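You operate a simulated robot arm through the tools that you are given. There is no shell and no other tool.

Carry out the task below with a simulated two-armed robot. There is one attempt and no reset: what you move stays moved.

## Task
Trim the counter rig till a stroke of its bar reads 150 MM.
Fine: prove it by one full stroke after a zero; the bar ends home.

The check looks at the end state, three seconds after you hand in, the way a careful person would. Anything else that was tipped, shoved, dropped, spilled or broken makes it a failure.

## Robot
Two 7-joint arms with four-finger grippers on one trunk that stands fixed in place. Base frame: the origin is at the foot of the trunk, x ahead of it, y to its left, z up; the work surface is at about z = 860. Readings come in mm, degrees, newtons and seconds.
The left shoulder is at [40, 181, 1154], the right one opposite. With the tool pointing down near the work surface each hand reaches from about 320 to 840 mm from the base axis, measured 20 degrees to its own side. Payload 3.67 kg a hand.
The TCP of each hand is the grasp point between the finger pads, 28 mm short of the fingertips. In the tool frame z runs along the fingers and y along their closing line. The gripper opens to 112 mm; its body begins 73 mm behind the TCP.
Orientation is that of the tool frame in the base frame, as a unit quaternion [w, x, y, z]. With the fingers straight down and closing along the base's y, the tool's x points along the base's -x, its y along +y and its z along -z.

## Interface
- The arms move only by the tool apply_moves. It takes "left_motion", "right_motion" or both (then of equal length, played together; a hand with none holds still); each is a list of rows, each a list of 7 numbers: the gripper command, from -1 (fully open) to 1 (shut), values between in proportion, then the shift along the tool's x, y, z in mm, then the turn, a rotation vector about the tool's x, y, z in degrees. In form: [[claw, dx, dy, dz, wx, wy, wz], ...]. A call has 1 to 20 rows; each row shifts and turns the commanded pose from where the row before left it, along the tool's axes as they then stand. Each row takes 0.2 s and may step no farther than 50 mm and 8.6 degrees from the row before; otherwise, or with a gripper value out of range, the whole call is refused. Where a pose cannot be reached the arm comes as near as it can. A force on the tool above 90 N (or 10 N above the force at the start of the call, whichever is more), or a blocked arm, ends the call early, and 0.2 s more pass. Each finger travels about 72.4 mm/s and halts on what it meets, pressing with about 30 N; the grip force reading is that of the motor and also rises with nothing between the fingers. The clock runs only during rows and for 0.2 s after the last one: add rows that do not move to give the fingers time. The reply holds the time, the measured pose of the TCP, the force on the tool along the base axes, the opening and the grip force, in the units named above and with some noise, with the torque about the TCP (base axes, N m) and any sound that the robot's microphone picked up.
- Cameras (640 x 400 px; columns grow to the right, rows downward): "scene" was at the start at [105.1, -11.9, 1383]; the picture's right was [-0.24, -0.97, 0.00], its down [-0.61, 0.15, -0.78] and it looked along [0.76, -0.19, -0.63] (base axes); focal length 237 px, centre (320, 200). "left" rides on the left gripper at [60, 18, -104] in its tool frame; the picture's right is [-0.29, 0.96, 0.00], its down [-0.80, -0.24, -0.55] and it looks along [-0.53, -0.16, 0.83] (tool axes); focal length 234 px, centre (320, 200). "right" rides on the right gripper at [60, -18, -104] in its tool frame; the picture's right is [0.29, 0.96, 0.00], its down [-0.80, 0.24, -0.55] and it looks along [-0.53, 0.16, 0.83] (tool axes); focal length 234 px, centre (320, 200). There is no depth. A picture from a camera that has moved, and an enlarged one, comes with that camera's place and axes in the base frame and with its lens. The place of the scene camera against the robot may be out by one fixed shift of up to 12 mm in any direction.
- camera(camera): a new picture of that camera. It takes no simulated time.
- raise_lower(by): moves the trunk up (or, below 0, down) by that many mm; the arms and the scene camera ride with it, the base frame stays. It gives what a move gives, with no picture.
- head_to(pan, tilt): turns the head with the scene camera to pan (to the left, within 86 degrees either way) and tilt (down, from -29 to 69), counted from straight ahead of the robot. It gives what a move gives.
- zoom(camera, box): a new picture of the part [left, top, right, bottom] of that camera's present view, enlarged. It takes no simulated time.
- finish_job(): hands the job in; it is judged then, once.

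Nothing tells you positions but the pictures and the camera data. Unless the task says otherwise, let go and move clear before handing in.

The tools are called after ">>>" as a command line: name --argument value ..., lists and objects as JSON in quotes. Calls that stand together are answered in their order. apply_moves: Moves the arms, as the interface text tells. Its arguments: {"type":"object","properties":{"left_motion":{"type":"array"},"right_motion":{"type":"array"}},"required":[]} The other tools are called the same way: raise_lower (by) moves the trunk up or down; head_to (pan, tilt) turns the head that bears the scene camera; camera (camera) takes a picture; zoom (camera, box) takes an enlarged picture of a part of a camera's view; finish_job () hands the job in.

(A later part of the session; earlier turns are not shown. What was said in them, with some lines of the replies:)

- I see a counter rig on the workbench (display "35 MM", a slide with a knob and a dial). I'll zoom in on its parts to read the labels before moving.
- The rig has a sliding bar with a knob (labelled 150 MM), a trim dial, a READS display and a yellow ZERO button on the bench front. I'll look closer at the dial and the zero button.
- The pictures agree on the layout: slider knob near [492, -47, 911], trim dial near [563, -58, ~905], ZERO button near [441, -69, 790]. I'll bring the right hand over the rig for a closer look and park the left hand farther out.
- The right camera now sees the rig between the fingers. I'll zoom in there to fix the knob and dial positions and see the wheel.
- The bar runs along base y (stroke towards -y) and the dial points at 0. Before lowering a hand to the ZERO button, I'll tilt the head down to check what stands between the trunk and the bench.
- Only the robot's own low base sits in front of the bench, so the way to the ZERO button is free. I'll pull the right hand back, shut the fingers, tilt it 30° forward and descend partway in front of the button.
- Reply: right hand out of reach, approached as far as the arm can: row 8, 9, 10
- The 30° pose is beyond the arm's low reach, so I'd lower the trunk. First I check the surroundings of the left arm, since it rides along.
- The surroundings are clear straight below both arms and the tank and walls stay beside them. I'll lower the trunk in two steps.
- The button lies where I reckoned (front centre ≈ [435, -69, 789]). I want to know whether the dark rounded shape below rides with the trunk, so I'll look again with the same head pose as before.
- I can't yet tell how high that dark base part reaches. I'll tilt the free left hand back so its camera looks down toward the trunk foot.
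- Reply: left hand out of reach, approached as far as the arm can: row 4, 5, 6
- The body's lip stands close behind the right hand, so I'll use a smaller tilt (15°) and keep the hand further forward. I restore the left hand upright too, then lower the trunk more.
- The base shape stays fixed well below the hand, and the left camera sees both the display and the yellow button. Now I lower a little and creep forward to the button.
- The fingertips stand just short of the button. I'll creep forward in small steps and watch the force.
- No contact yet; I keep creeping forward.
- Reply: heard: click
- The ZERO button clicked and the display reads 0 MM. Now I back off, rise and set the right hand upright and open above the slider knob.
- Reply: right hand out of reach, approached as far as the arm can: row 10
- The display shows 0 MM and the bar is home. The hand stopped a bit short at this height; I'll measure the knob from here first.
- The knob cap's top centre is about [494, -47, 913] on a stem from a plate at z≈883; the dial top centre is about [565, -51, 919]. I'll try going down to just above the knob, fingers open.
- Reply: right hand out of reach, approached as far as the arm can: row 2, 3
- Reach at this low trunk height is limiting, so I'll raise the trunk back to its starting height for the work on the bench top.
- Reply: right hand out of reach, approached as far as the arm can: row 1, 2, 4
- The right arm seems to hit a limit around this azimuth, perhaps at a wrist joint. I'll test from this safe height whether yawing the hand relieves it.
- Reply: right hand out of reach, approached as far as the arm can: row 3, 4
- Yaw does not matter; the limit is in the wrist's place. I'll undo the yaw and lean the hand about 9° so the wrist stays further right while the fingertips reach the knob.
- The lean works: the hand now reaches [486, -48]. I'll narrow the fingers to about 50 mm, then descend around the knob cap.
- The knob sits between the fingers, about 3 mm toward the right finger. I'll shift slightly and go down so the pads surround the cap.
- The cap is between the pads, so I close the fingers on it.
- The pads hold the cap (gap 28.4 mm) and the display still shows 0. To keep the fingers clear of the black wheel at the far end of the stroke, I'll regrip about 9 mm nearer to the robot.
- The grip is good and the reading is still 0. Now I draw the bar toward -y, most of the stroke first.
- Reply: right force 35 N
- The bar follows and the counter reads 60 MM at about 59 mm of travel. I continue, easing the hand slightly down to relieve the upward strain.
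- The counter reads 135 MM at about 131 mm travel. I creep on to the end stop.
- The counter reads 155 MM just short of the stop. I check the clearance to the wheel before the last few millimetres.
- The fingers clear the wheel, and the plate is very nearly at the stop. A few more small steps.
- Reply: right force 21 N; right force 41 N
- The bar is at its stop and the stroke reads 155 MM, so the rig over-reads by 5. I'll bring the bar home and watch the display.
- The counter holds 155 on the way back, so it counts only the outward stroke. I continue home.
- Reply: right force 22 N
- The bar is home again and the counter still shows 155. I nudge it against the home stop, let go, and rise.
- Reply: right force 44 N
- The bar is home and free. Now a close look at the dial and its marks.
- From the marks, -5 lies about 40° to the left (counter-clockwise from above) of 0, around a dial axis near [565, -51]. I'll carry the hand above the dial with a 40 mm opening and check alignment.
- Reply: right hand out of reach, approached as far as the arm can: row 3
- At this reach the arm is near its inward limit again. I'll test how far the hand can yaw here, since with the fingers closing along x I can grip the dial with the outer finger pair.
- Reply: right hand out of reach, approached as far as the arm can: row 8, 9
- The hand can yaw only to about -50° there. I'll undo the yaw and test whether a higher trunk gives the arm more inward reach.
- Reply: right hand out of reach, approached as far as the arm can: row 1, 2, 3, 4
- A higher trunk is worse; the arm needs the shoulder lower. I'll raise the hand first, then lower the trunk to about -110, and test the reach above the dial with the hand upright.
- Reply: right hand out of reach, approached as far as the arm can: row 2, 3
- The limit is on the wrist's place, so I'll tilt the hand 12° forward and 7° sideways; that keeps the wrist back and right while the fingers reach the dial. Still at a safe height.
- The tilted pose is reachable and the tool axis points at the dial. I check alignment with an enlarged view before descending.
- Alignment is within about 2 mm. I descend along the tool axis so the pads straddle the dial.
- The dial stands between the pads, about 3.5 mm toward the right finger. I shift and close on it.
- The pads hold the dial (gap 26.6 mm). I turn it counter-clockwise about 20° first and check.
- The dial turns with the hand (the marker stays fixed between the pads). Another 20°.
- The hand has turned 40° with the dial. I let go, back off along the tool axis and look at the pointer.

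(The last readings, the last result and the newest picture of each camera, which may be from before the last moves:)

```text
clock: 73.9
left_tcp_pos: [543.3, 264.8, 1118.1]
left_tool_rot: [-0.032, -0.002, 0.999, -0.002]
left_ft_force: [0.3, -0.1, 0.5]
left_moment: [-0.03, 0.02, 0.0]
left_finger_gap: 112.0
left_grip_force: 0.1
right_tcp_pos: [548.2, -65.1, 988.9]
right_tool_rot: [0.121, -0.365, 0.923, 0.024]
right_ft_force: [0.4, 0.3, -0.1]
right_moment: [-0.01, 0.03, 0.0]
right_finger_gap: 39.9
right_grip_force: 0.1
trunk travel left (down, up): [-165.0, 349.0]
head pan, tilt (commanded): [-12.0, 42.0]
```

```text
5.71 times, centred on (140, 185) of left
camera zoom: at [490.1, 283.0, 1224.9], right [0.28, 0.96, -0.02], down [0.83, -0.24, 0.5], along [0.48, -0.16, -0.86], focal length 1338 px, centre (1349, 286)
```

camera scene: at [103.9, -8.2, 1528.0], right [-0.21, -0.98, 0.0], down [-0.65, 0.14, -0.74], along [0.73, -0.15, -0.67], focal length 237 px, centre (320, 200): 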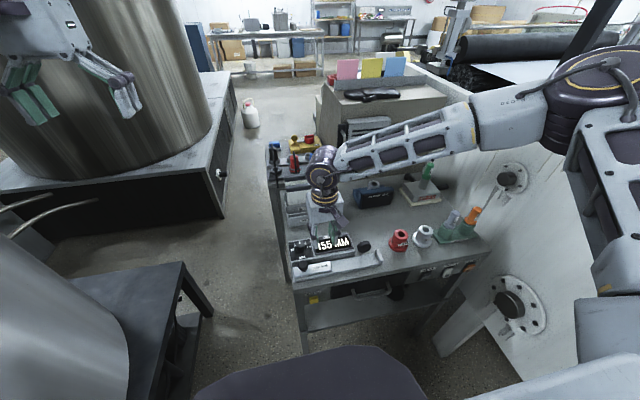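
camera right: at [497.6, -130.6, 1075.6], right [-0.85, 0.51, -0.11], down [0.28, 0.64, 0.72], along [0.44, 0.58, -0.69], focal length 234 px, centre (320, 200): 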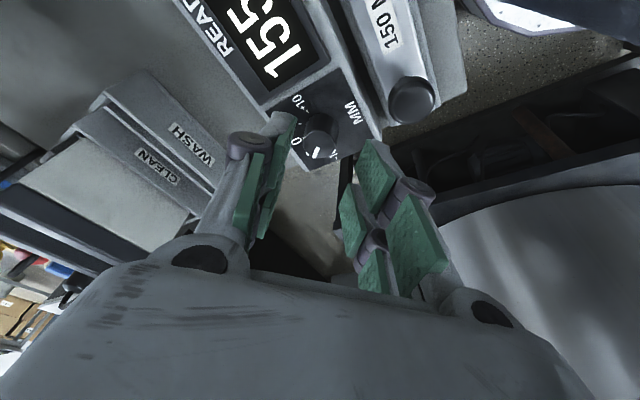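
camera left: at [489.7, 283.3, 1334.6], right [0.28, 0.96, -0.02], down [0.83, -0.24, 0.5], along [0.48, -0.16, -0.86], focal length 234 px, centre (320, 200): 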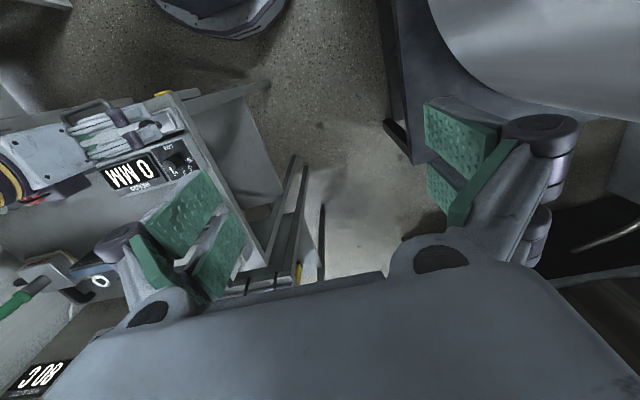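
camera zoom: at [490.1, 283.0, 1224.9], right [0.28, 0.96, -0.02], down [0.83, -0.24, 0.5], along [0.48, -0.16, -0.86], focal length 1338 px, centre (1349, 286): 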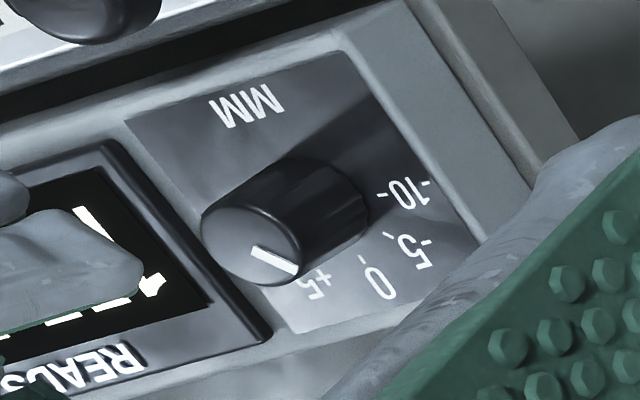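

The pointer moved counter-clockwise. I enlarge it from each camera to measure its angle.

>>> zoom --camera "scene" --box '[272, 155, 322, 195]'

>>> zoom --camera "right" --box '[270, 80, 370, 180]'

>>> zoom --camera "left" --box '[110, 165, 170, 210]'

```text
10.00 times, centred on (297, 175) of scene
camera zoom: at [104.0, -8.2, 1268.4], right [-0.21, -0.98, 0.0], down [-0.66, 0.14, -0.74], along [0.73, -0.15, -0.67], focal length 2367 px, centre (550, 450)
```

zoom: 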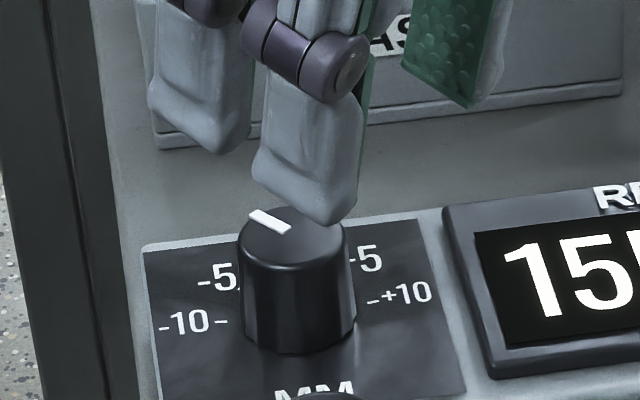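

```text
4.00 times, centred on (320, 130) of right
camera zoom: at [497.6, -130.6, 1075.6], right [-0.85, 0.51, -0.11], down [0.28, 0.64, 0.72], along [0.44, 0.58, -0.69], focal length 937 px, centre (320, 480)
```

zoom: 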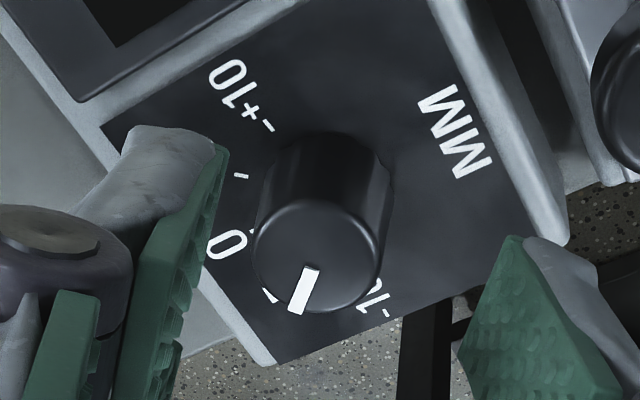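

```text
8.89 times, centred on (140, 188) of left
camera zoom: at [490.1, 283.0, 1224.9], right [0.28, 0.96, -0.02], down [0.83, -0.24, 0.5], along [0.48, -0.16, -0.86], focal length 2082 px, centre (1920, 311)
```

zoom: 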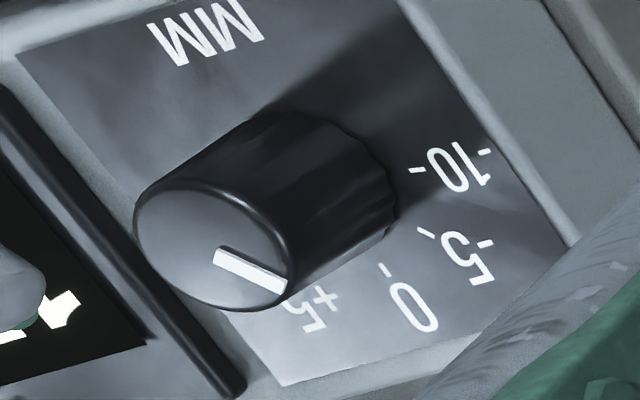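

The pointer now stands at about 40°, i.e. on -5, by all three views. Next I retrace the path to the ZERO button: rise, untwist, tilt 15° forward, back away from the bench.

>>> apply_moves --right_motion '[[0.286, 0, 0, -20, 0, 0, 0], [0.286, 0, 0, 0, 0, 0, 8], [0.286, 0, 0, 0, 0, 0, 8], [0.286, 0, 0, 0, 0, 0, 8], [0.286, 0, 0, 0, 0, 0, 8], [0.286, 0, 0, 0, 0, 0, 8], [0.286, 0, 0, 0, 7, 0, 0], [1, 0, 0, 0, 0, -3, 0], [1, 41, 0, -11, 0, 0, 0], [1, 41, 0, -11, 0, 0, 0], [1, 41, 0, -11, 0, 0, 0], [1, 41, 0, -11, 0, 0, 0], [1, 0, 0, 0, 0, 0, 0]]'

>>> raise_lower --by -30

>>> camera --camera "scene"

>>> zoom --camera "left" --box '[0, 60, 200, 240]'

```text
clock: 76.7
left_tcp_pos: [543.8, 264.8, 1117.4]
left_tool_rot: [-0.033, -0.002, 0.999, 0.0]
left_ft_force: [0.1, 0.8, 0.1]
left_moment: [0.0, 0.05, 0.02]
left_finger_gap: 112.2
left_grip_force: 0.1
right_tcp_pos: [373.0, -73.8, 1006.3]
right_tool_rot: [0.135, -0.021, 0.991, 0.004]
right_ft_force: [1.0, 0.1, -0.4]
right_moment: [0.01, 0.0, -0.01]
right_finger_gap: 0.0
right_grip_force: 30.1
trunk travel left (down, up): [-165.0, 349.0]
head pan, tilt (commanded): [-12.0, 42.0]
```

```text
clock: 77.4
left_tcp_pos: [542.0, 265.5, 1087.8]
left_tool_rot: [-0.031, -0.001, 1.0, -0.001]
left_ft_force: [-0.4, 0.8, 0.3]
left_moment: [-0.02, -0.02, 0.01]
left_finger_gap: 112.1
left_grip_force: 0.1
right_tcp_pos: [372.9, -73.4, 976.2]
right_tool_rot: [0.135, -0.02, 0.991, 0.003]
right_ft_force: [-0.5, 0.7, -0.2]
right_moment: [0.0, -0.05, 0.02]
right_finger_gap: 0.0
right_grip_force: 30.1
trunk travel left (down, up): [-135.0, 379.0]
head pan, tilt (commanded): [-12.0, 42.0]
```

```text
taken
camera scene: at [103.0, -8.3, 1238.1], right [-0.21, -0.98, 0.0], down [-0.65, 0.14, -0.74], along [0.73, -0.15, -0.67], focal length 237 px, centre (320, 200)
```

scene: 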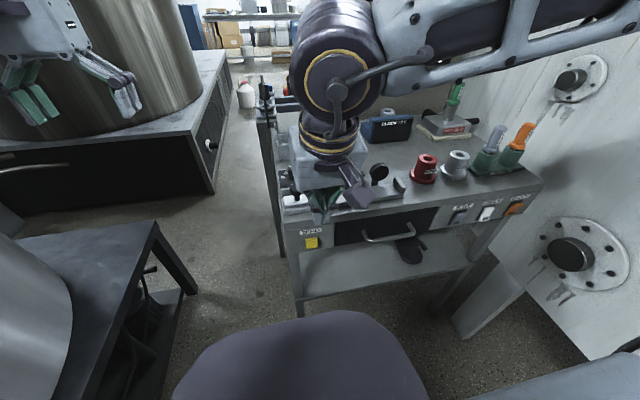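

```text
2.22 times, centred on (100, 150) of left
camera zoom: at [489.0, 282.9, 1195.0], right [0.28, 0.96, -0.02], down [0.83, -0.24, 0.5], along [0.48, -0.16, -0.86], focal length 520 px, centre (809, 311)
```

zoom: 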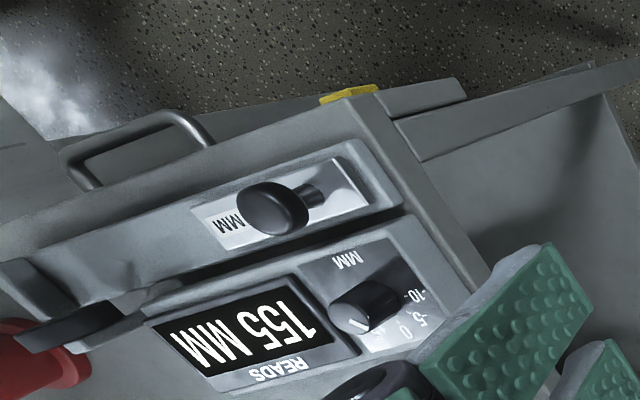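

Now down in front of the button and forward to just short of it.

>>> apply_moves --right_motion '[[1, 11.2, 0, 40.5, 0, 0, 0], [1, 11.2, 0, 40.5, 0, 0, 0], [1, 11.2, 0, 40.5, 0, 0, 0], [1, 11.2, 3, 40.5, 0, 0, 0], [1, -14.5, 0, 4.0, 0, 0, 0], [1, -14.5, 0, 4.0, 0, 0, 0], [1, 0, 0, 0, 0, 0, 0]]'

>>> zoom --camera "left" --box '[0, 50, 160, 240]'

```text
clock: 79.0
left_tcp_pos: [542.2, 264.4, 1087.9]
left_tool_rot: [-0.032, -0.002, 0.999, 0.0]
left_ft_force: [0.7, -0.3, 0.0]
left_moment: [-0.03, -0.03, 0.02]
left_finger_gap: 112.0
left_grip_force: 0.0
right_tcp_pos: [402.1, -68.6, 806.6]
right_tool_rot: [0.135, -0.022, 0.991, 0.004]
right_ft_force: [0.2, 0.3, 0.7]
right_moment: [0.01, -0.01, -0.05]
right_finger_gap: 0.0
right_grip_force: 30.2
trunk travel left (down, up): [-135.0, 379.0]
head pan, tilt (commanded): [-12.0, 42.0]
```

```text
2.11 times, centred on (80, 145) of left
camera zoom: at [489.1, 283.1, 1194.9], right [0.28, 0.96, -0.02], down [0.83, -0.24, 0.5], along [0.48, -0.16, -0.86], focal length 493 px, centre (825, 316)
```

zoom: 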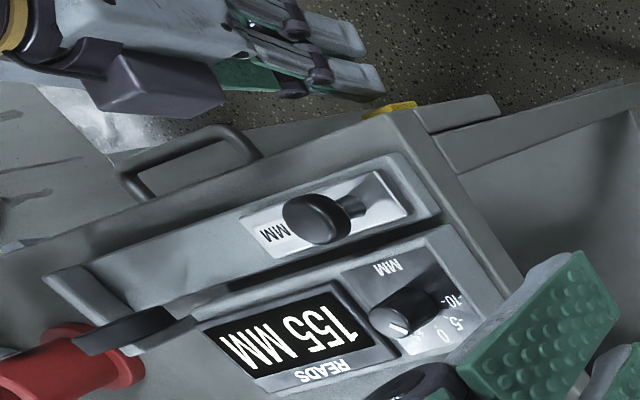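

I'm just short of the button again; I press it with small forward steps, then back off.

>>> apply_moves --right_motion '[[1, -2.9, 0, 0.8, 0, 0, 0], [1, -2.9, 0, 0.8, 0, 0, 0], [1, -1.93, 0, 0.53, 0, 0, 0], [1, -1.93, 0, 0.53, 0, 0, 0], [1, 0, 0, 0, 0, 0, 0]]'

>>> zoom --camera "left" --box '[0, 50, 160, 240]'

```text
clock: 80.2
left_tcp_pos: [541.9, 263.8, 1087.3]
left_tool_rot: [-0.033, -0.003, 0.999, -0.001]
left_ft_force: [0.2, 0.8, 0.1]
left_moment: [0.0, -0.02, -0.02]
left_finger_gap: 111.7
left_grip_force: 0.1
right_tcp_pos: [412.7, -67.7, 807.3]
right_tool_rot: [0.134, -0.022, 0.991, 0.003]
right_ft_force: [-4.8, -0.2, -0.7]
right_moment: [0.01, 0.14, -0.06]
right_finger_gap: 6.0
right_grip_force: 35.2
trunk travel left (down, up): [-135.0, 379.0]
head pan, tilt (commanded): [-12.0, 42.0]
heard: click
```

```text
2.11 times, centred on (80, 145) of left
camera zoom: at [489.2, 282.9, 1194.9], right [0.28, 0.96, -0.02], down [0.83, -0.24, 0.5], along [0.48, -0.16, -0.86], focal length 493 px, centre (825, 316)
```

zoom: 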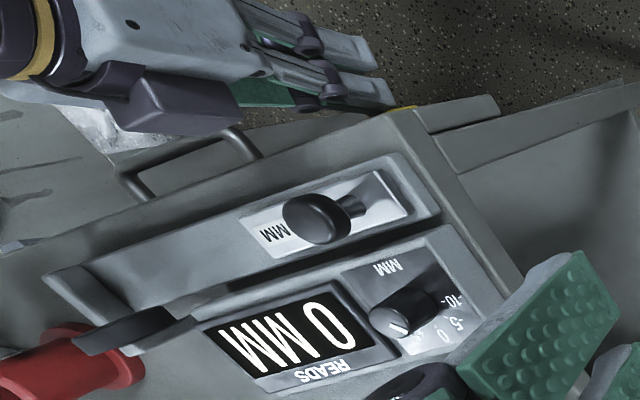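

The display reads 0 MM again with the dial at -5. I back off, rise, raise the trunk and return above the slider knob with the 9° lean.

>>> apply_moves --right_motion '[[1, 33.7, 0, -9.3, 0, 0, 0], [1, -12, 0, -43.4, 0, 0, 0], [1, -12, 0, -43.4, 0, 0, 0], [1, -12, 0, -43.4, 0, 0, 0], [1, -12, 0, -43.4, 0, 0, 0], [1, 0, 0, 0, 0, 7.75, 0], [1, 0, 0, 0, 0, 7.75, 0], [1, 0, 0, 0, 0, 0, 2.4], [1, 0, 0, 0, 0, 0, 0]]'

>>> raise_lower --by 140

>>> apply_moves --right_motion '[[0.1, 0, 0, 0, -4.5, 0, 0], [0.1, 0, 0, 0, -4.5, 0, 0], [0.1, -24.5, -2.85, 37.3, 0, 0, 0], [0.1, -24.5, -2.85, 37.3, 0, 0, 0], [0.1, -24.5, -2.85, 37.3, 0, 0, 0], [0.1, -24.5, -2.85, 37.3, 0, 0, 0], [0.1, 0, 0, 0, 0, 0, 0], [0.1, 0, 0, 0, 0, 0, 0]]'

>>> camera --camera "right"

>>> zoom --camera "left" --box '[0, 60, 240, 240]'

```text
clock: 82.2
left_tcp_pos: [542.4, 264.6, 1087.3]
left_tool_rot: [-0.032, -0.002, 0.999, -0.001]
left_ft_force: [-0.5, -0.3, 0.0]
left_moment: [0.02, 0.0, 0.02]
left_finger_gap: 112.1
left_grip_force: 0.2
right_tcp_pos: [377.3, -70.6, 987.8]
right_tool_rot: [0.0, -0.001, 1.0, 0.001]
right_ft_force: [0.5, -0.1, -0.1]
right_moment: [0.02, 0.02, 0.01]
right_finger_gap: 0.1
right_grip_force: 35.4
trunk travel left (down, up): [-135.0, 379.0]
head pan, tilt (commanded): [-12.0, 42.0]
```

```text
clock: 83.9
left_tcp_pos: [543.7, 263.9, 1228.4]
left_tool_rot: [-0.032, -0.002, 0.999, -0.001]
left_ft_force: [-0.4, -0.5, 0.3]
left_moment: [-0.01, 0.01, 0.01]
left_finger_gap: 111.8
left_grip_force: 0.1
right_tcp_pos: [377.3, -70.8, 1127.3]
right_tool_rot: [-0.001, -0.001, 1.0, 0.002]
right_ft_force: [-0.4, -0.4, -1.6]
right_moment: [0.01, -0.03, -0.01]
right_finger_gap: 0.2
right_grip_force: 35.8
trunk travel left (down, up): [-275.0, 239.0]
head pan, tilt (commanded): [-12.0, 42.0]
```

```text
clock: 85.7
left_tcp_pos: [542.5, 265.7, 1227.9]
left_tool_rot: [-0.032, -0.001, 0.999, -0.001]
left_ft_force: [-0.4, 0.2, -0.8]
left_moment: [-0.03, -0.01, -0.05]
left_finger_gap: 111.9
left_grip_force: 0.0
right_tcp_pos: [474.4, -57.9, 975.6]
right_tool_rot: [-0.001, 0.0, 0.997, 0.08]
right_ft_force: [-0.7, -0.7, -0.2]
right_moment: [0.02, 0.0, -0.04]
right_finger_gap: 50.6
right_grip_force: 0.0
trunk travel left (down, up): [-275.0, 239.0]
head pan, tilt (commanded): [-12.0, 42.0]
```

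```text
taken
camera right: at [416.6, -90.8, 1074.5], right [-0.29, 0.95, 0.15], down [0.8, 0.15, 0.58], along [0.53, 0.29, -0.8], focal length 234 px, centre (320, 200)
```

right: 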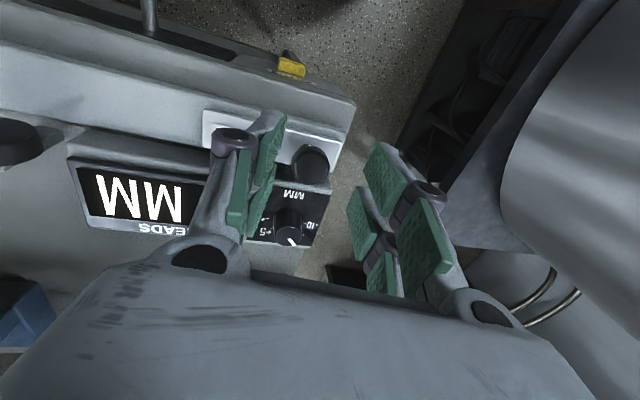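

```text
2.22 times, centred on (120, 150) of left
camera zoom: at [489.9, 283.0, 1334.6], right [0.28, 0.96, -0.02], down [0.83, -0.24, 0.5], along [0.48, -0.16, -0.86], focal length 520 px, centre (764, 311)
```

zoom: 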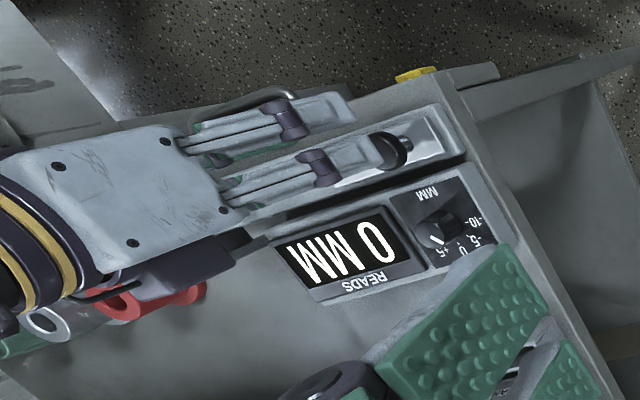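

The hand is back above the knob with the counter at 0. I descend around the cap again.

>>> apply_moves --right_motion '[[0.1, -1, -0.4, 20, 0, 0, 0], [0.1, -1, -0.4, 20, 0, 0, 0], [0.1, -0.5, -0.4, 14.5, 0, 0, 0], [0.1, 0, 0, 0, 0, 0, 0], [0.1, 0, 0, 0, 0, 0, 0]]'

>>> zoom --camera "right" --box '[200, 60, 440, 260]'

>>> zoom --camera "left" --box '[0, 60, 240, 240]'

```text
clock: 86.9
left_tcp_pos: [542.3, 265.3, 1227.3]
left_tool_rot: [-0.032, -0.002, 0.999, -0.002]
left_ft_force: [-0.1, -0.2, -0.7]
left_moment: [-0.01, -0.06, 0.01]
left_finger_gap: 112.1
left_grip_force: 0.0
right_tcp_pos: [478.4, -50.2, 923.5]
right_tool_rot: [-0.001, -0.001, 0.997, 0.079]
right_ft_force: [-0.1, 0.7, -0.6]
right_moment: [0.01, -0.02, -0.02]
right_finger_gap: 50.5
right_grip_force: 0.0
trunk travel left (down, up): [-275.0, 239.0]
head pan, tilt (commanded): [-12.0, 42.0]
```

```text
2.00 times, centred on (320, 160) of right
camera zoom: at [419.1, -83.8, 1022.0], right [-0.29, 0.95, 0.15], down [0.8, 0.15, 0.58], along [0.53, 0.29, -0.8], focal length 468 px, centre (320, 280)
```

zoom: 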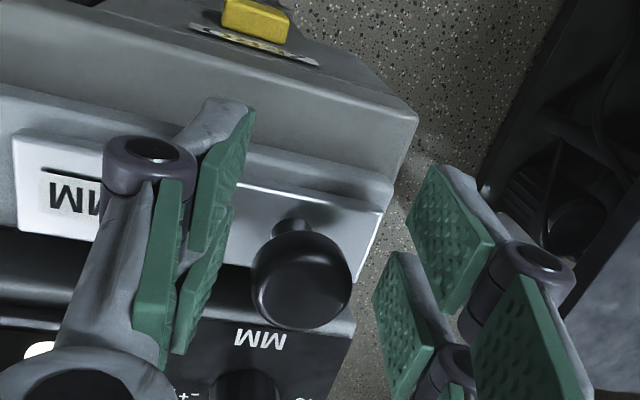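

```text
2.22 times, centred on (120, 150) of left
camera zoom: at [489.8, 283.0, 1334.7], right [0.28, 0.96, -0.02], down [0.83, -0.24, 0.5], along [0.48, -0.16, -0.86], focal length 520 px, centre (764, 311)
```

zoom: 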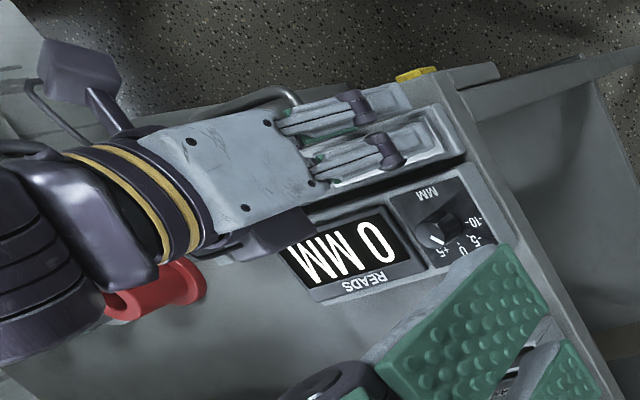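

>>> apply_moves --right_motion '[[0.1, 0, -2.5, 2, 0, 0, 0], [0.1, 0, 0, 0, 0, 0, 0], [1, 0, 0, 0, 0, 0, 0], [1, 0, 0, 0, 0, 0, 0], [1, 0, 0, 0, 0, 0, 0]]'

>>> zoom --camera "right" --box '[200, 60, 440, 260]'

>>> zoom --camera "left" --box '[0, 60, 240, 240]'

```text
clock: 88.1
left_tcp_pos: [542.2, 264.7, 1228.6]
left_tool_rot: [-0.033, -0.002, 0.999, -0.001]
left_ft_force: [0.1, 0.5, 0.3]
left_moment: [-0.04, -0.02, -0.01]
left_finger_gap: 112.0
left_grip_force: 0.1
right_tcp_pos: [477.2, -53.9, 920.8]
right_tool_rot: [0.0, 0.0, 0.997, 0.079]
right_ft_force: [-0.1, 1.1, 0.3]
right_moment: [0.09, 0.07, 0.06]
right_finger_gap: 28.5
right_grip_force: 45.0
trunk travel left (down, up): [-275.0, 239.0]
head pan, tilt (commanded): [-12.0, 42.0]
```

```text
2.00 times, centred on (320, 160) of right
camera zoom: at [418.5, -86.2, 1020.3], right [-0.29, 0.95, 0.15], down [0.8, 0.15, 0.58], along [0.53, 0.29, -0.8], focal length 468 px, centre (320, 280)
```

zoom: 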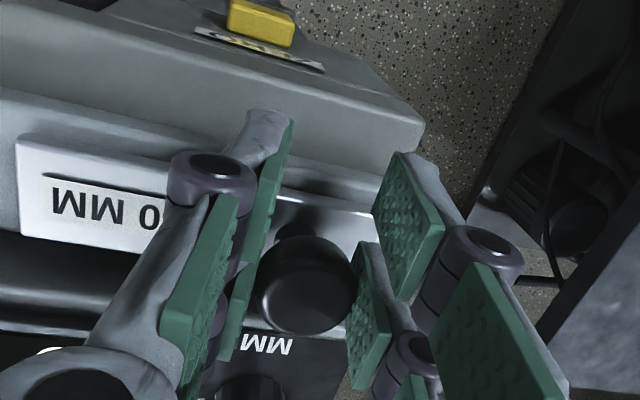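

```text
2.22 times, centred on (120, 150) of left
camera zoom: at [489.6, 283.1, 1334.7], right [0.28, 0.96, -0.02], down [0.83, -0.24, 0.5], along [0.48, -0.16, -0.86], focal length 520 px, centre (764, 311)
```

zoom: 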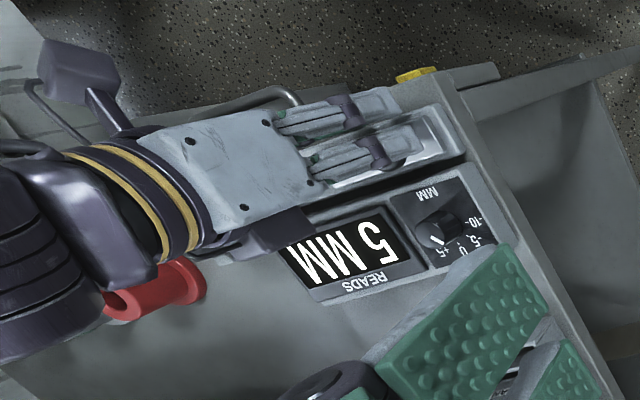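

Gripping drew the bar a couple of millimetres outward and the display jumped to 5, so it shows steps of 5 mm. I carry straight on outward, without reversing, to complete the full stroke.

>>> apply_moves --right_motion '[[1, 0, -9.92, -1.28, 0, 0, 0], [1, 0, -9.92, -1.28, 0, 0, 0], [1, 0, -9.92, -1.28, 0, 0, 0], [1, 0, -9.92, -1.28, 0, 0, 0], [1, 0, -9.92, -1.28, 0, 0, 0], [1, 0, -9.92, -1.28, 0, 0, 0], [1, 0, -9.92, -1.28, 0, 0, 0], [1, 0, -9.88, -1.57, 0, 0, 0], [1, 0, -9.88, -1.57, 0, 0, 0], [1, 0, -9.88, -1.57, 0, 0, 0], [1, 0, -9.88, -1.57, 0, 0, 0], [1, 0, -9.88, -1.57, 0, 0, 0], [1, 0, -9.88, -1.57, 0, 0, 0], [1, 0, -9.84, -1.87, 0, 0, 0], [1, 0, -4.9, -0.93, 0, 0, 0], [1, 0, 0, 0, 0, 0, 0]]'

>>> zoom --camera "left" --box '[0, 60, 240, 240]'

>>> zoom --camera "right" --box '[100, 80, 360, 280]'

```text
clock: 91.5
left_tcp_pos: [541.1, 265.5, 1227.8]
left_tool_rot: [-0.031, -0.002, 1.0, -0.001]
left_ft_force: [1.2, -0.6, -0.1]
left_moment: [-0.01, 0.0, -0.04]
left_finger_gap: 112.1
left_grip_force: 0.0
right_tcp_pos: [478.3, -198.6, 921.1]
right_tool_rot: [0.0, -0.001, 0.997, 0.079]
right_ft_force: [-6.0, 0.1, 3.5]
right_moment: [0.04, -0.78, -0.07]
right_finger_gap: 28.5
right_grip_force: 44.9
trunk travel left (down, up): [-275.0, 239.0]
head pan, tilt (commanded): [-12.0, 42.0]
```

```text
2.22 times, centred on (120, 150) of left
camera zoom: at [488.5, 283.1, 1335.1], right [0.28, 0.96, -0.02], down [0.83, -0.24, 0.5], along [0.48, -0.16, -0.86], focal length 520 px, centre (764, 311)
```

zoom: 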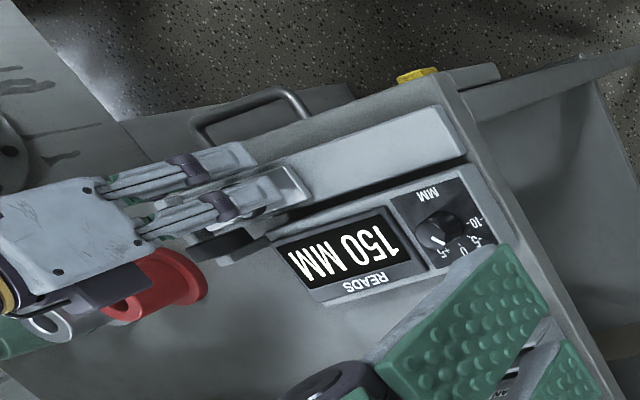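

```text
2.00 times, centred on (230, 180) of right
camera zoom: at [418.7, -231.2, 1020.2], right [-0.29, 0.95, 0.15], down [0.8, 0.15, 0.58], along [0.53, 0.29, -0.8], focal length 468 px, centre (500, 240)
```

zoom: 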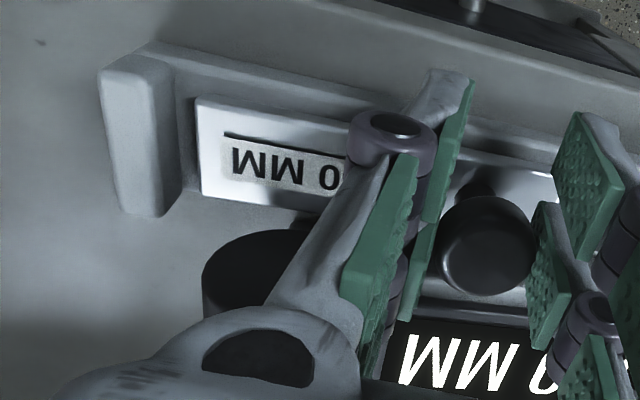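

The display shows 150 MM with about 3 mm left to the stop. I finish the stroke against the stop.

>>> apply_moves --right_motion '[[1, 0, -1.48, -0.24, 0, 0, 0], [1, 0, -1.48, -0.24, 0, 0, 0], [1, 0, -1.48, -0.24, 0, 0, 0], [1, 0, 0, 0, 0, 0, 0]]'

>>> zoom --camera "left" --box '[0, 60, 240, 240]'

>>> zoom --camera "right" --box '[100, 80, 360, 280]'

```text
clock: 92.5
left_tcp_pos: [541.8, 265.5, 1227.0]
left_tool_rot: [-0.032, -0.002, 0.999, -0.001]
left_ft_force: [0.0, 0.2, -0.2]
left_moment: [-0.02, -0.03, 0.01]
left_finger_gap: 112.1
left_grip_force: 0.0
right_tcp_pos: [477.8, -201.7, 920.7]
right_tool_rot: [0.0, -0.001, 0.997, 0.08]
right_ft_force: [-4.1, 2.9, 5.7]
right_moment: [0.05, 0.62, 0.1]
right_finger_gap: 28.5
right_grip_force: 44.9
trunk travel left (down, up): [-275.0, 239.0]
head pan, tilt (commanded): [-12.0, 42.0]
```

```text
2.22 times, centred on (120, 150) of left
camera zoom: at [489.0, 283.4, 1334.9], right [0.28, 0.96, -0.02], down [0.83, -0.24, 0.5], along [0.48, -0.16, -0.86], focal length 520 px, centre (764, 311)
```

zoom: 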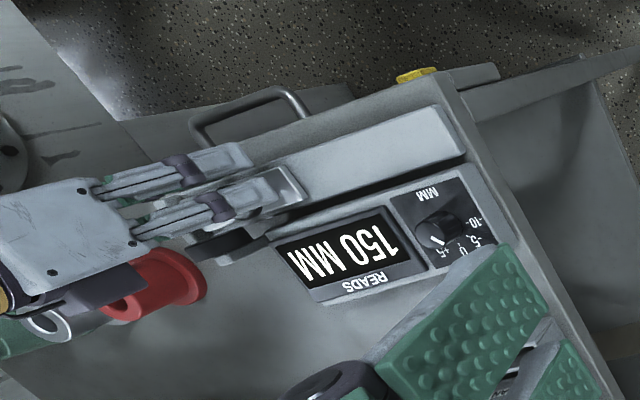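

```text
2.00 times, centred on (230, 180) of right
camera zoom: at [418.6, -235.0, 1020.0], right [-0.29, 0.95, 0.15], down [0.8, 0.15, 0.58], along [0.53, 0.29, -0.8], focal length 468 px, centre (500, 240)
```

zoom: 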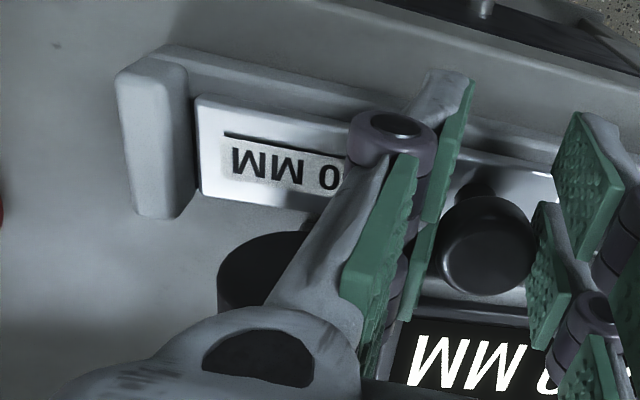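

>>> apply_moves --right_motion '[[1, 0, -1.98, -0.31, 0, 0, 0], [1, 0, -1.48, -0.24, 0, 0, 0], [1, 0, 0, 0, 0, 0, 0]]'

>>> zoom --camera "left" --box '[0, 60, 240, 240]'

```text
clock: 93.3
left_tcp_pos: [542.4, 269.4, 1225.1]
left_tool_rot: [-0.033, -0.001, 0.999, -0.003]
left_ft_force: [-0.4, -0.1, -0.1]
left_moment: [-0.01, 0.04, 0.02]
left_finger_gap: 112.2
left_grip_force: 0.1
right_tcp_pos: [477.4, -202.0, 921.0]
right_tool_rot: [-0.001, -0.001, 0.997, 0.079]
right_ft_force: [-3.5, 39.2, -5.9]
right_moment: [0.68, 0.04, 0.85]
right_finger_gap: 28.5
right_grip_force: 44.8
trunk travel left (down, up): [-275.0, 239.0]
head pan, tilt (commanded): [-12.0, 42.0]
```

```text
2.22 times, centred on (120, 150) of left
camera zoom: at [489.8, 287.2, 1333.6], right [0.29, 0.96, -0.02], down [0.83, -0.24, 0.5], along [0.48, -0.16, -0.86], focal length 520 px, centre (764, 311)
```

zoom: 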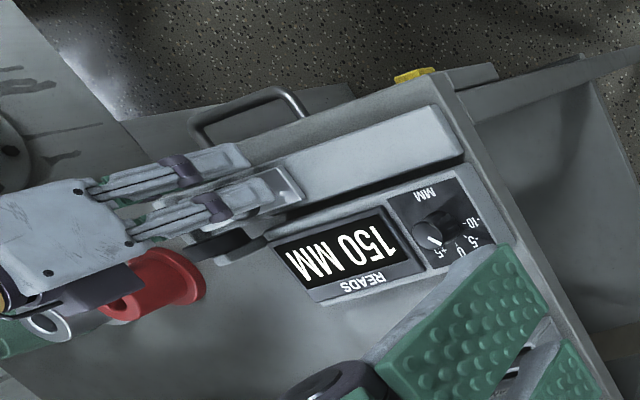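

The full stroke against the stop reads 150 MM. Now I bring the bar home.

>>> apply_moves --right_motion '[[1, 0, 5, 0.8, 0, 0, 0], [1, 0, 9.88, 1.57, 0, 0, 0], [1, 0, 9.88, 1.57, 0, 0, 0], [1, 0, 9.88, 1.57, 0, 0, 0], [1, 0, 9.88, 1.57, 0, 0, 0], [1, 0, 9.88, 1.57, 0, 0, 0], [1, 0, 9.88, 1.57, 0, 0, 0], [1, 0, 9.88, 1.57, 0, 0, 0], [1, 0, 9.88, 1.57, 0, 0, 0], [1, 0, 9.88, 1.57, 0, 0, 0], [1, 0, 9.88, 1.57, 0, 0, 0], [1, 0, 9.88, 1.57, 0, 0, 0], [1, 0, 9.88, 1.57, 0, 0, 0], [1, 0, 9.88, 1.57, 0, 0, 0], [1, 0, 0, 0, 0, 0, 0]]'

>>> zoom --camera "left" --box '[0, 60, 240, 240]'

```text
clock: 96.5
left_tcp_pos: [542.0, 264.3, 1227.7]
left_tool_rot: [-0.032, -0.002, 0.999, -0.001]
left_ft_force: [0.2, -0.3, 0.8]
left_moment: [0.0, 0.0, -0.01]
left_finger_gap: 111.9
left_grip_force: 0.0
right_tcp_pos: [478.1, -69.1, 921.0]
right_tool_rot: [0.001, 0.0, 0.997, 0.08]
right_ft_force: [1.7, 0.9, 16.3]
right_moment: [0.17, -0.83, -0.06]
right_finger_gap: 28.6
right_grip_force: 45.1
trunk travel left (down, up): [-275.0, 239.0]
head pan, tilt (commanded): [-12.0, 42.0]
```

```text
2.22 times, centred on (120, 150) of left
camera zoom: at [488.7, 283.3, 1335.1], right [0.28, 0.96, -0.02], down [0.83, -0.24, 0.5], along [0.48, -0.16, -0.86], focal length 520 px, centre (764, 311)
```

zoom: 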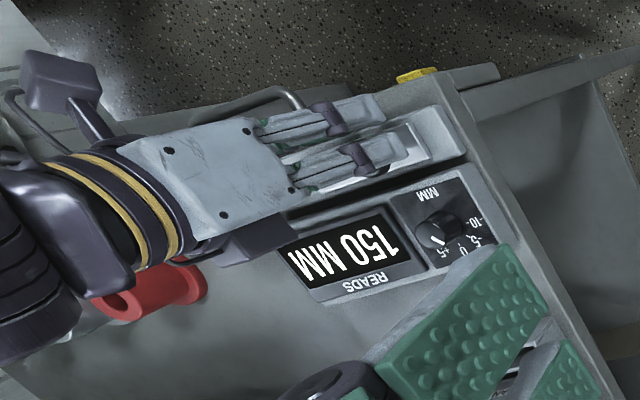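

The reading holds at 150. The last stretch home, gently onto the home stop.

>>> apply_moves --right_motion '[[1, 0, 7.9, 1.26, 0, 0, 0], [1, 0, 4.94, 0.78, 0, 0, 0], [1, 0, 2.96, 0.47, 0, 0, 0], [1, 0, 1.98, 0.31, 0, 0, 0], [1, 0, 1.98, 0.31, 0, 0, 0], [1, 0, 0.99, 0.16, 0, 0, 0], [1, 0, 0, 0, 0, 0, 0]]'

>>> zoom --camera "left" --box '[0, 60, 240, 240]'

>>> zoom --camera "scene" --box '[270, 180, 410, 280]'

```text
clock: 98.1
left_tcp_pos: [541.8, 262.1, 1228.1]
left_tool_rot: [-0.031, -0.001, 1.0, 0.0]
left_ft_force: [0.6, 0.3, -0.7]
left_moment: [-0.04, -0.02, 0.01]
left_finger_gap: 112.0
left_grip_force: 0.0
right_tcp_pos: [477.8, -51.8, 919.5]
right_tool_rot: [0.001, 0.0, 0.997, 0.079]
right_ft_force: [9.7, -10.9, 30.0]
right_moment: [-0.05, -0.75, -0.21]
right_finger_gap: 28.5
right_grip_force: 45.2
trunk travel left (down, up): [-275.0, 239.0]
head pan, tilt (commanded): [-12.0, 42.0]
```

```text
2.22 times, centred on (120, 150) of left
camera zoom: at [488.6, 281.5, 1335.5], right [0.29, 0.96, -0.02], down [0.83, -0.24, 0.5], along [0.48, -0.16, -0.86], focal length 520 px, centre (764, 311)
```

zoom: 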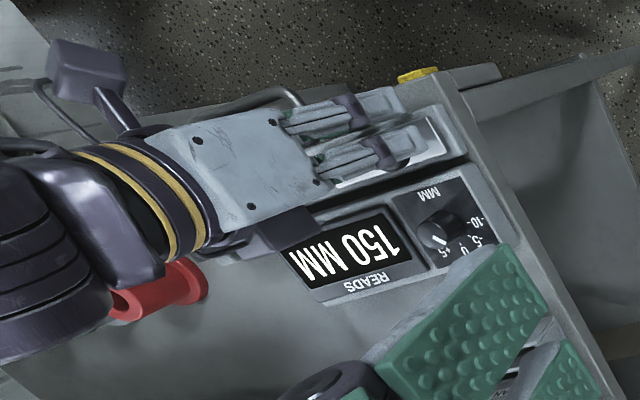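

```text
4.00 times, centred on (340, 230) of scene
camera zoom: at [102.4, -9.6, 1378.2], right [-0.21, -0.98, 0.0], down [-0.65, 0.14, -0.74], along [0.73, -0.15, -0.67], focal length 947 px, centre (240, 80)
```

zoom: 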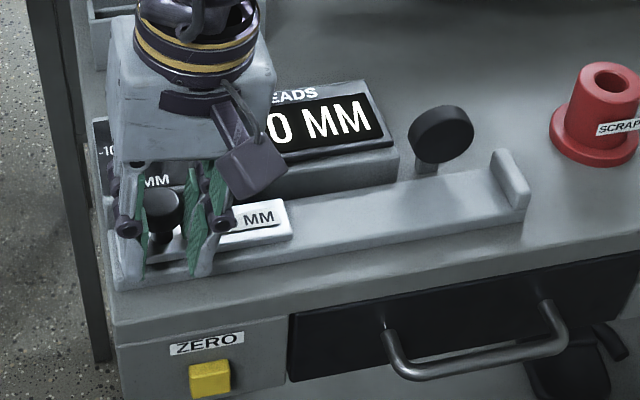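

The bar is at the home stop and the reading is 150. A last slight nudge, then I release and lift away.

>>> apply_moves --right_motion '[[1, 0, 1.65, -0.7, 0, 0, 0], [1, 0, 0.99, 0.16, 0, 0, 0], [1, 0, 0, 0, 0, 0, 0]]'

>>> apply_moves --right_motion '[[0.1, 0, 0, 0, 0, 0, 0], [0.1, 0, 0, 0, 0, 0, 0], [0.1, 0, 0, 0, 0, 0, 0], [0.1, 0, 0, -20, 0, 0, 0], [0.1, 0, 0, -20, 0, 0, 0], [0.1, 0, 0, -20, 0, 0, 0], [0.1, 0, 0, -40, 0, 0, 0], [0.1, 0, 0, 0, 0, 0, 0]]'

>>> zoom --camera "left" --box '[0, 60, 240, 240]'

>>> zoom --camera "scene" --box '[250, 160, 410, 280]'

```text
clock: 98.9
left_tcp_pos: [540.8, 262.0, 1228.5]
left_tool_rot: [-0.032, 0.0, 0.999, 0.001]
left_ft_force: [-0.2, -0.3, -0.6]
left_moment: [-0.03, -0.03, -0.01]
left_finger_gap: 112.0
left_grip_force: 0.1
right_tcp_pos: [477.8, -52.0, 919.7]
right_tool_rot: [-0.001, 0.002, 0.997, 0.079]
right_ft_force: [9.6, -28.8, 23.2]
right_moment: [-0.37, -0.63, -0.67]
right_finger_gap: 28.3
right_grip_force: 45.0
trunk travel left (down, up): [-275.0, 239.0]
head pan, tilt (commanded): [-12.0, 42.0]
```

```text
clock: 100.7
left_tcp_pos: [542.8, 265.1, 1227.7]
left_tool_rot: [-0.032, -0.002, 0.999, -0.001]
left_ft_force: [-0.2, 1.2, 0.3]
left_moment: [0.0, 0.0, -0.02]
left_finger_gap: 112.1
left_grip_force: 0.0
right_tcp_pos: [478.9, -63.7, 1020.6]
right_tool_rot: [-0.001, 0.0, 0.997, 0.079]
right_ft_force: [0.8, 0.4, -0.3]
right_moment: [0.0, 0.01, 0.0]
right_finger_gap: 50.5
right_grip_force: 0.0
trunk travel left (down, up): [-275.0, 239.0]
head pan, tilt (commanded): [-12.0, 42.0]
```

```text
2.22 times, centred on (120, 150) of left
camera zoom: at [490.5, 282.9, 1334.3], right [0.28, 0.96, -0.02], down [0.83, -0.24, 0.5], along [0.48, -0.16, -0.87], focal length 520 px, centre (764, 311)
```

zoom: 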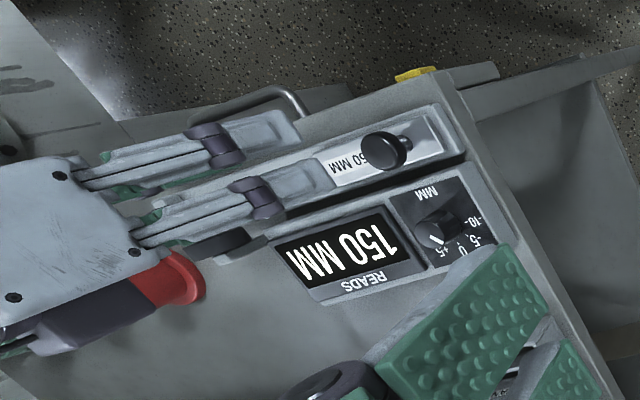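

```text
3.33 times, centred on (330, 220) of scene
camera zoom: at [104.5, -8.3, 1378.0], right [-0.21, -0.98, 0.0], down [-0.66, 0.14, -0.74], along [0.73, -0.15, -0.67], focal length 789 px, centre (287, 133)
```

zoom: 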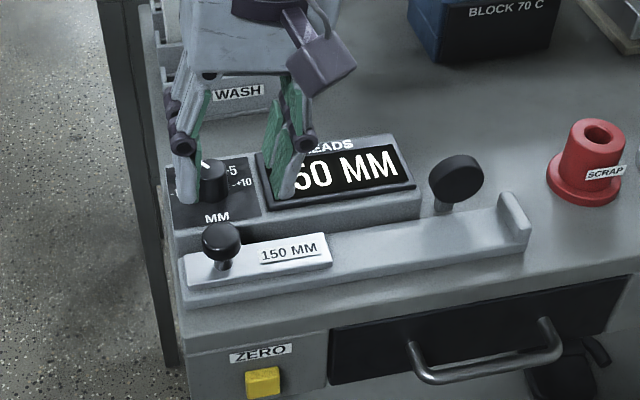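

Display 150 MM, bar home, hand released. I move the right hand up and away to its starting area, then check the whole bench.

>>> apply_moves --right_motion '[[0.1, 0, 0, -40, 0, 0, 0], [0.1, 0, 0, -40, 0, 0, 0], [0.1, 0, 0, -40, 0, 0, 0], [-1, 0, 0, -40, 4.5, 0, 0], [-1, 0, -20, -20, 4.5, 0, 0], [-1, 0, -45, 0, 0, 0, 0], [-1, 0, -45, 0, 0, 0, 0], [-1, 0, -45, 0, 0, 0, 0], [-1, 0, -40, 0, 0, 0, 0], [-1, 0, 0, 0, 0, 0, 0]]'

>>> camera --camera "scene"

>>> zoom --camera "scene" --box '[260, 190, 400, 290]'

>>> zoom --camera "left" --box '[0, 40, 240, 240]'

>>> camera --camera "right"

```text
clock: 102.9
left_tcp_pos: [541.2, 266.6, 1227.9]
left_tool_rot: [-0.032, -0.002, 0.999, -0.002]
left_ft_force: [-0.1, -0.3, -0.4]
left_moment: [0.01, 0.03, -0.01]
left_finger_gap: 111.9
left_grip_force: 0.0
right_tcp_pos: [478.6, -281.2, 1192.9]
right_tool_rot: [0.0, 0.0, 1.0, 0.0]
right_ft_force: [0.2, 0.4, -0.6]
right_moment: [-0.02, 0.03, 0.0]
right_finger_gap: 112.0
right_grip_force: 0.1
trunk travel left (down, up): [-275.0, 239.0]
head pan, tilt (commanded): [-12.0, 42.0]
```

```text
taken
camera scene: at [103.9, -7.2, 1378.1], right [-0.21, -0.98, 0.0], down [-0.66, 0.14, -0.74], along [0.73, -0.15, -0.67], focal length 237 px, centre (320, 200)
```

scene: 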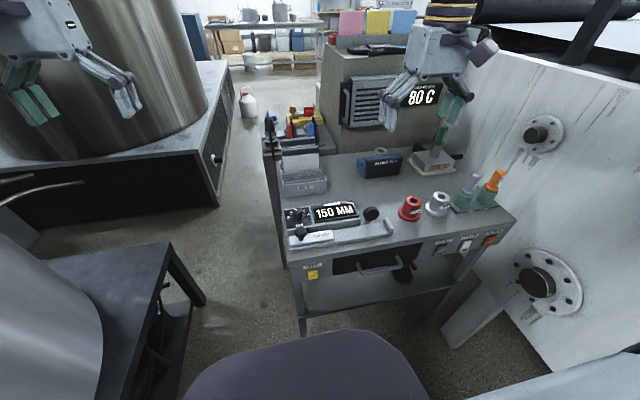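

```text
4.00 times, centred on (330, 240) of scene
camera zoom: at [103.9, -7.2, 1378.1], right [-0.21, -0.98, 0.0], down [-0.66, 0.14, -0.74], along [0.73, -0.15, -0.67], focal length 947 px, centre (280, 40)
```

zoom: 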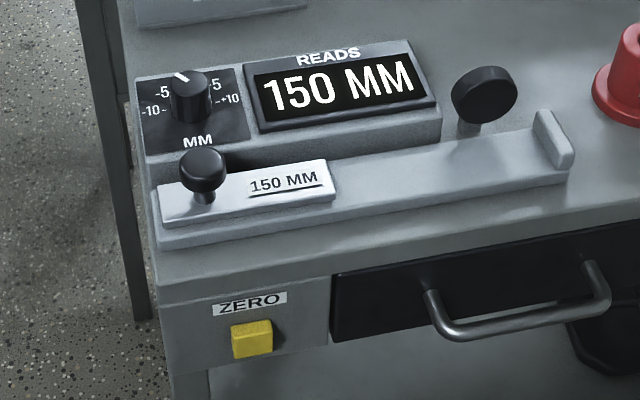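

```text
2.00 times, centred on (120, 140) of left
camera zoom: at [490.0, 284.0, 1334.3], right [0.28, 0.96, -0.02], down [0.83, -0.24, 0.5], along [0.48, -0.16, -0.86], focal length 468 px, centre (720, 320)
```

zoom: 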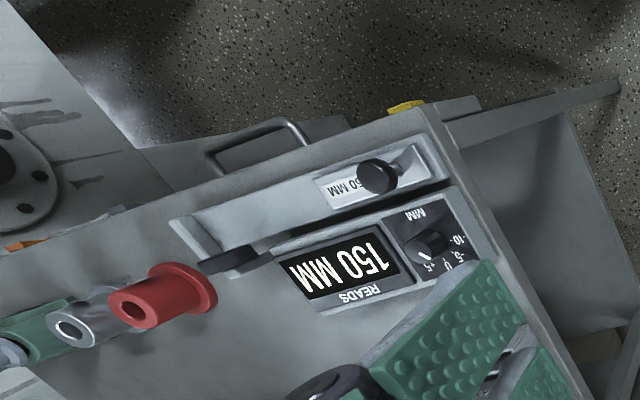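

```text
taken
camera right: at [419.9, -298.3, 1297.0], right [-0.29, 0.96, 0.0], down [0.8, 0.24, 0.55], along [0.53, 0.16, -0.83], focal length 234 px, centre (320, 200)
```

right: 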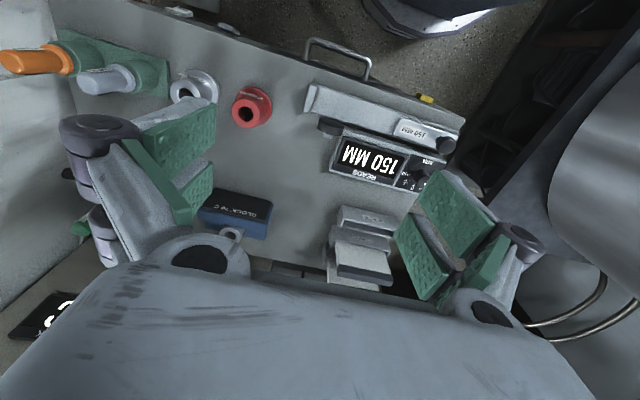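

Everything stands in place and the display shows 150 MM with the bar home. One last close look at the dial pointer and the bar's home position.

>>> zoom --camera "scene" --box '[282, 195, 332, 235]'

>>> zoom --camera "left" --box '[140, 130, 190, 170]'

>>> zoom --camera "right" --box '[390, 110, 460, 190]'

```text
10.00 times, centred on (307, 215) of scene
camera zoom: at [103.9, -7.2, 1378.1], right [-0.21, -0.98, 0.0], down [-0.66, 0.14, -0.74], along [0.73, -0.15, -0.67], focal length 2367 px, centre (450, 50)
```

zoom: 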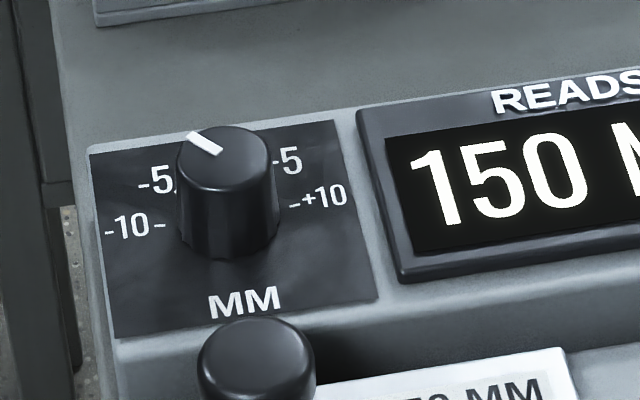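

```text
10.00 times, centred on (165, 150) of left
camera zoom: at [490.0, 284.0, 1334.3], right [0.28, 0.96, -0.02], down [0.83, -0.24, 0.5], along [0.48, -0.16, -0.86], focal length 2342 px, centre (1870, 700)
```

zoom: 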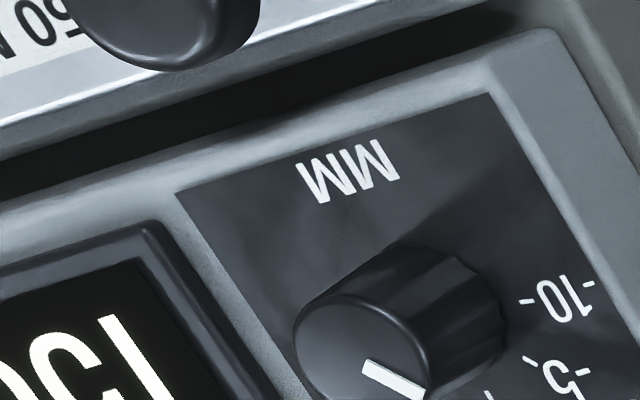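

```text
5.00 times, centred on (425, 150) of right
camera zoom: at [419.9, -298.3, 1297.0], right [-0.29, 0.96, 0.0], down [0.8, 0.24, 0.55], along [0.53, 0.16, -0.83], focal length 1171 px, centre (-205, 450)
```

zoom: 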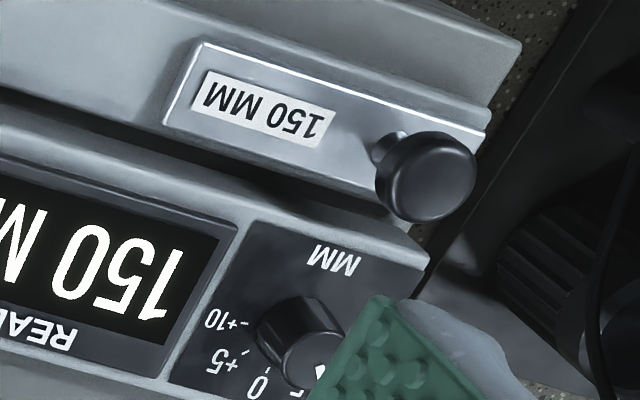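

The pointer sits on the -5 mark (about 38–40°). The bar is home, the display reads 150 MM from a full stroke after the zero, and nothing else on the bench has moved, so I hand in.

>>> finish_job

```text
The job is handed in.
```

The counter rig is trimmed: a full stroke of its bar, taken after a zero, now reads 150 MM, and I have handed the job in.

- **Before trimming:** after pressing ZERO, a full stroke to the stop read 155 MM, so the rig over-read by about 5 mm.
- **Trim:** I turned the dial from 0 to about the -5 mark. My camera measurements put it at 38–40°, and the -5 mark is near 40°.
- **Proof stroke:** I pressed ZERO again with the bar home, drew the bar to its end stop, and the display read 150 MM. Gripping the knob moved the bar a couple of millimetres outward, so the display showed 5 before the main pull. I carried on outward without reversing.
- **End state:** the bar is back on its home stop, the display still shows 150 MM, and both hands are clear of the bench. Nothing else on the bench looks moved in the last pictures.

The display seems to step in 5 mm (I only saw multiples of 5), so 150 MM confirms the stroke to within about 2.5 mm rather than exactly.
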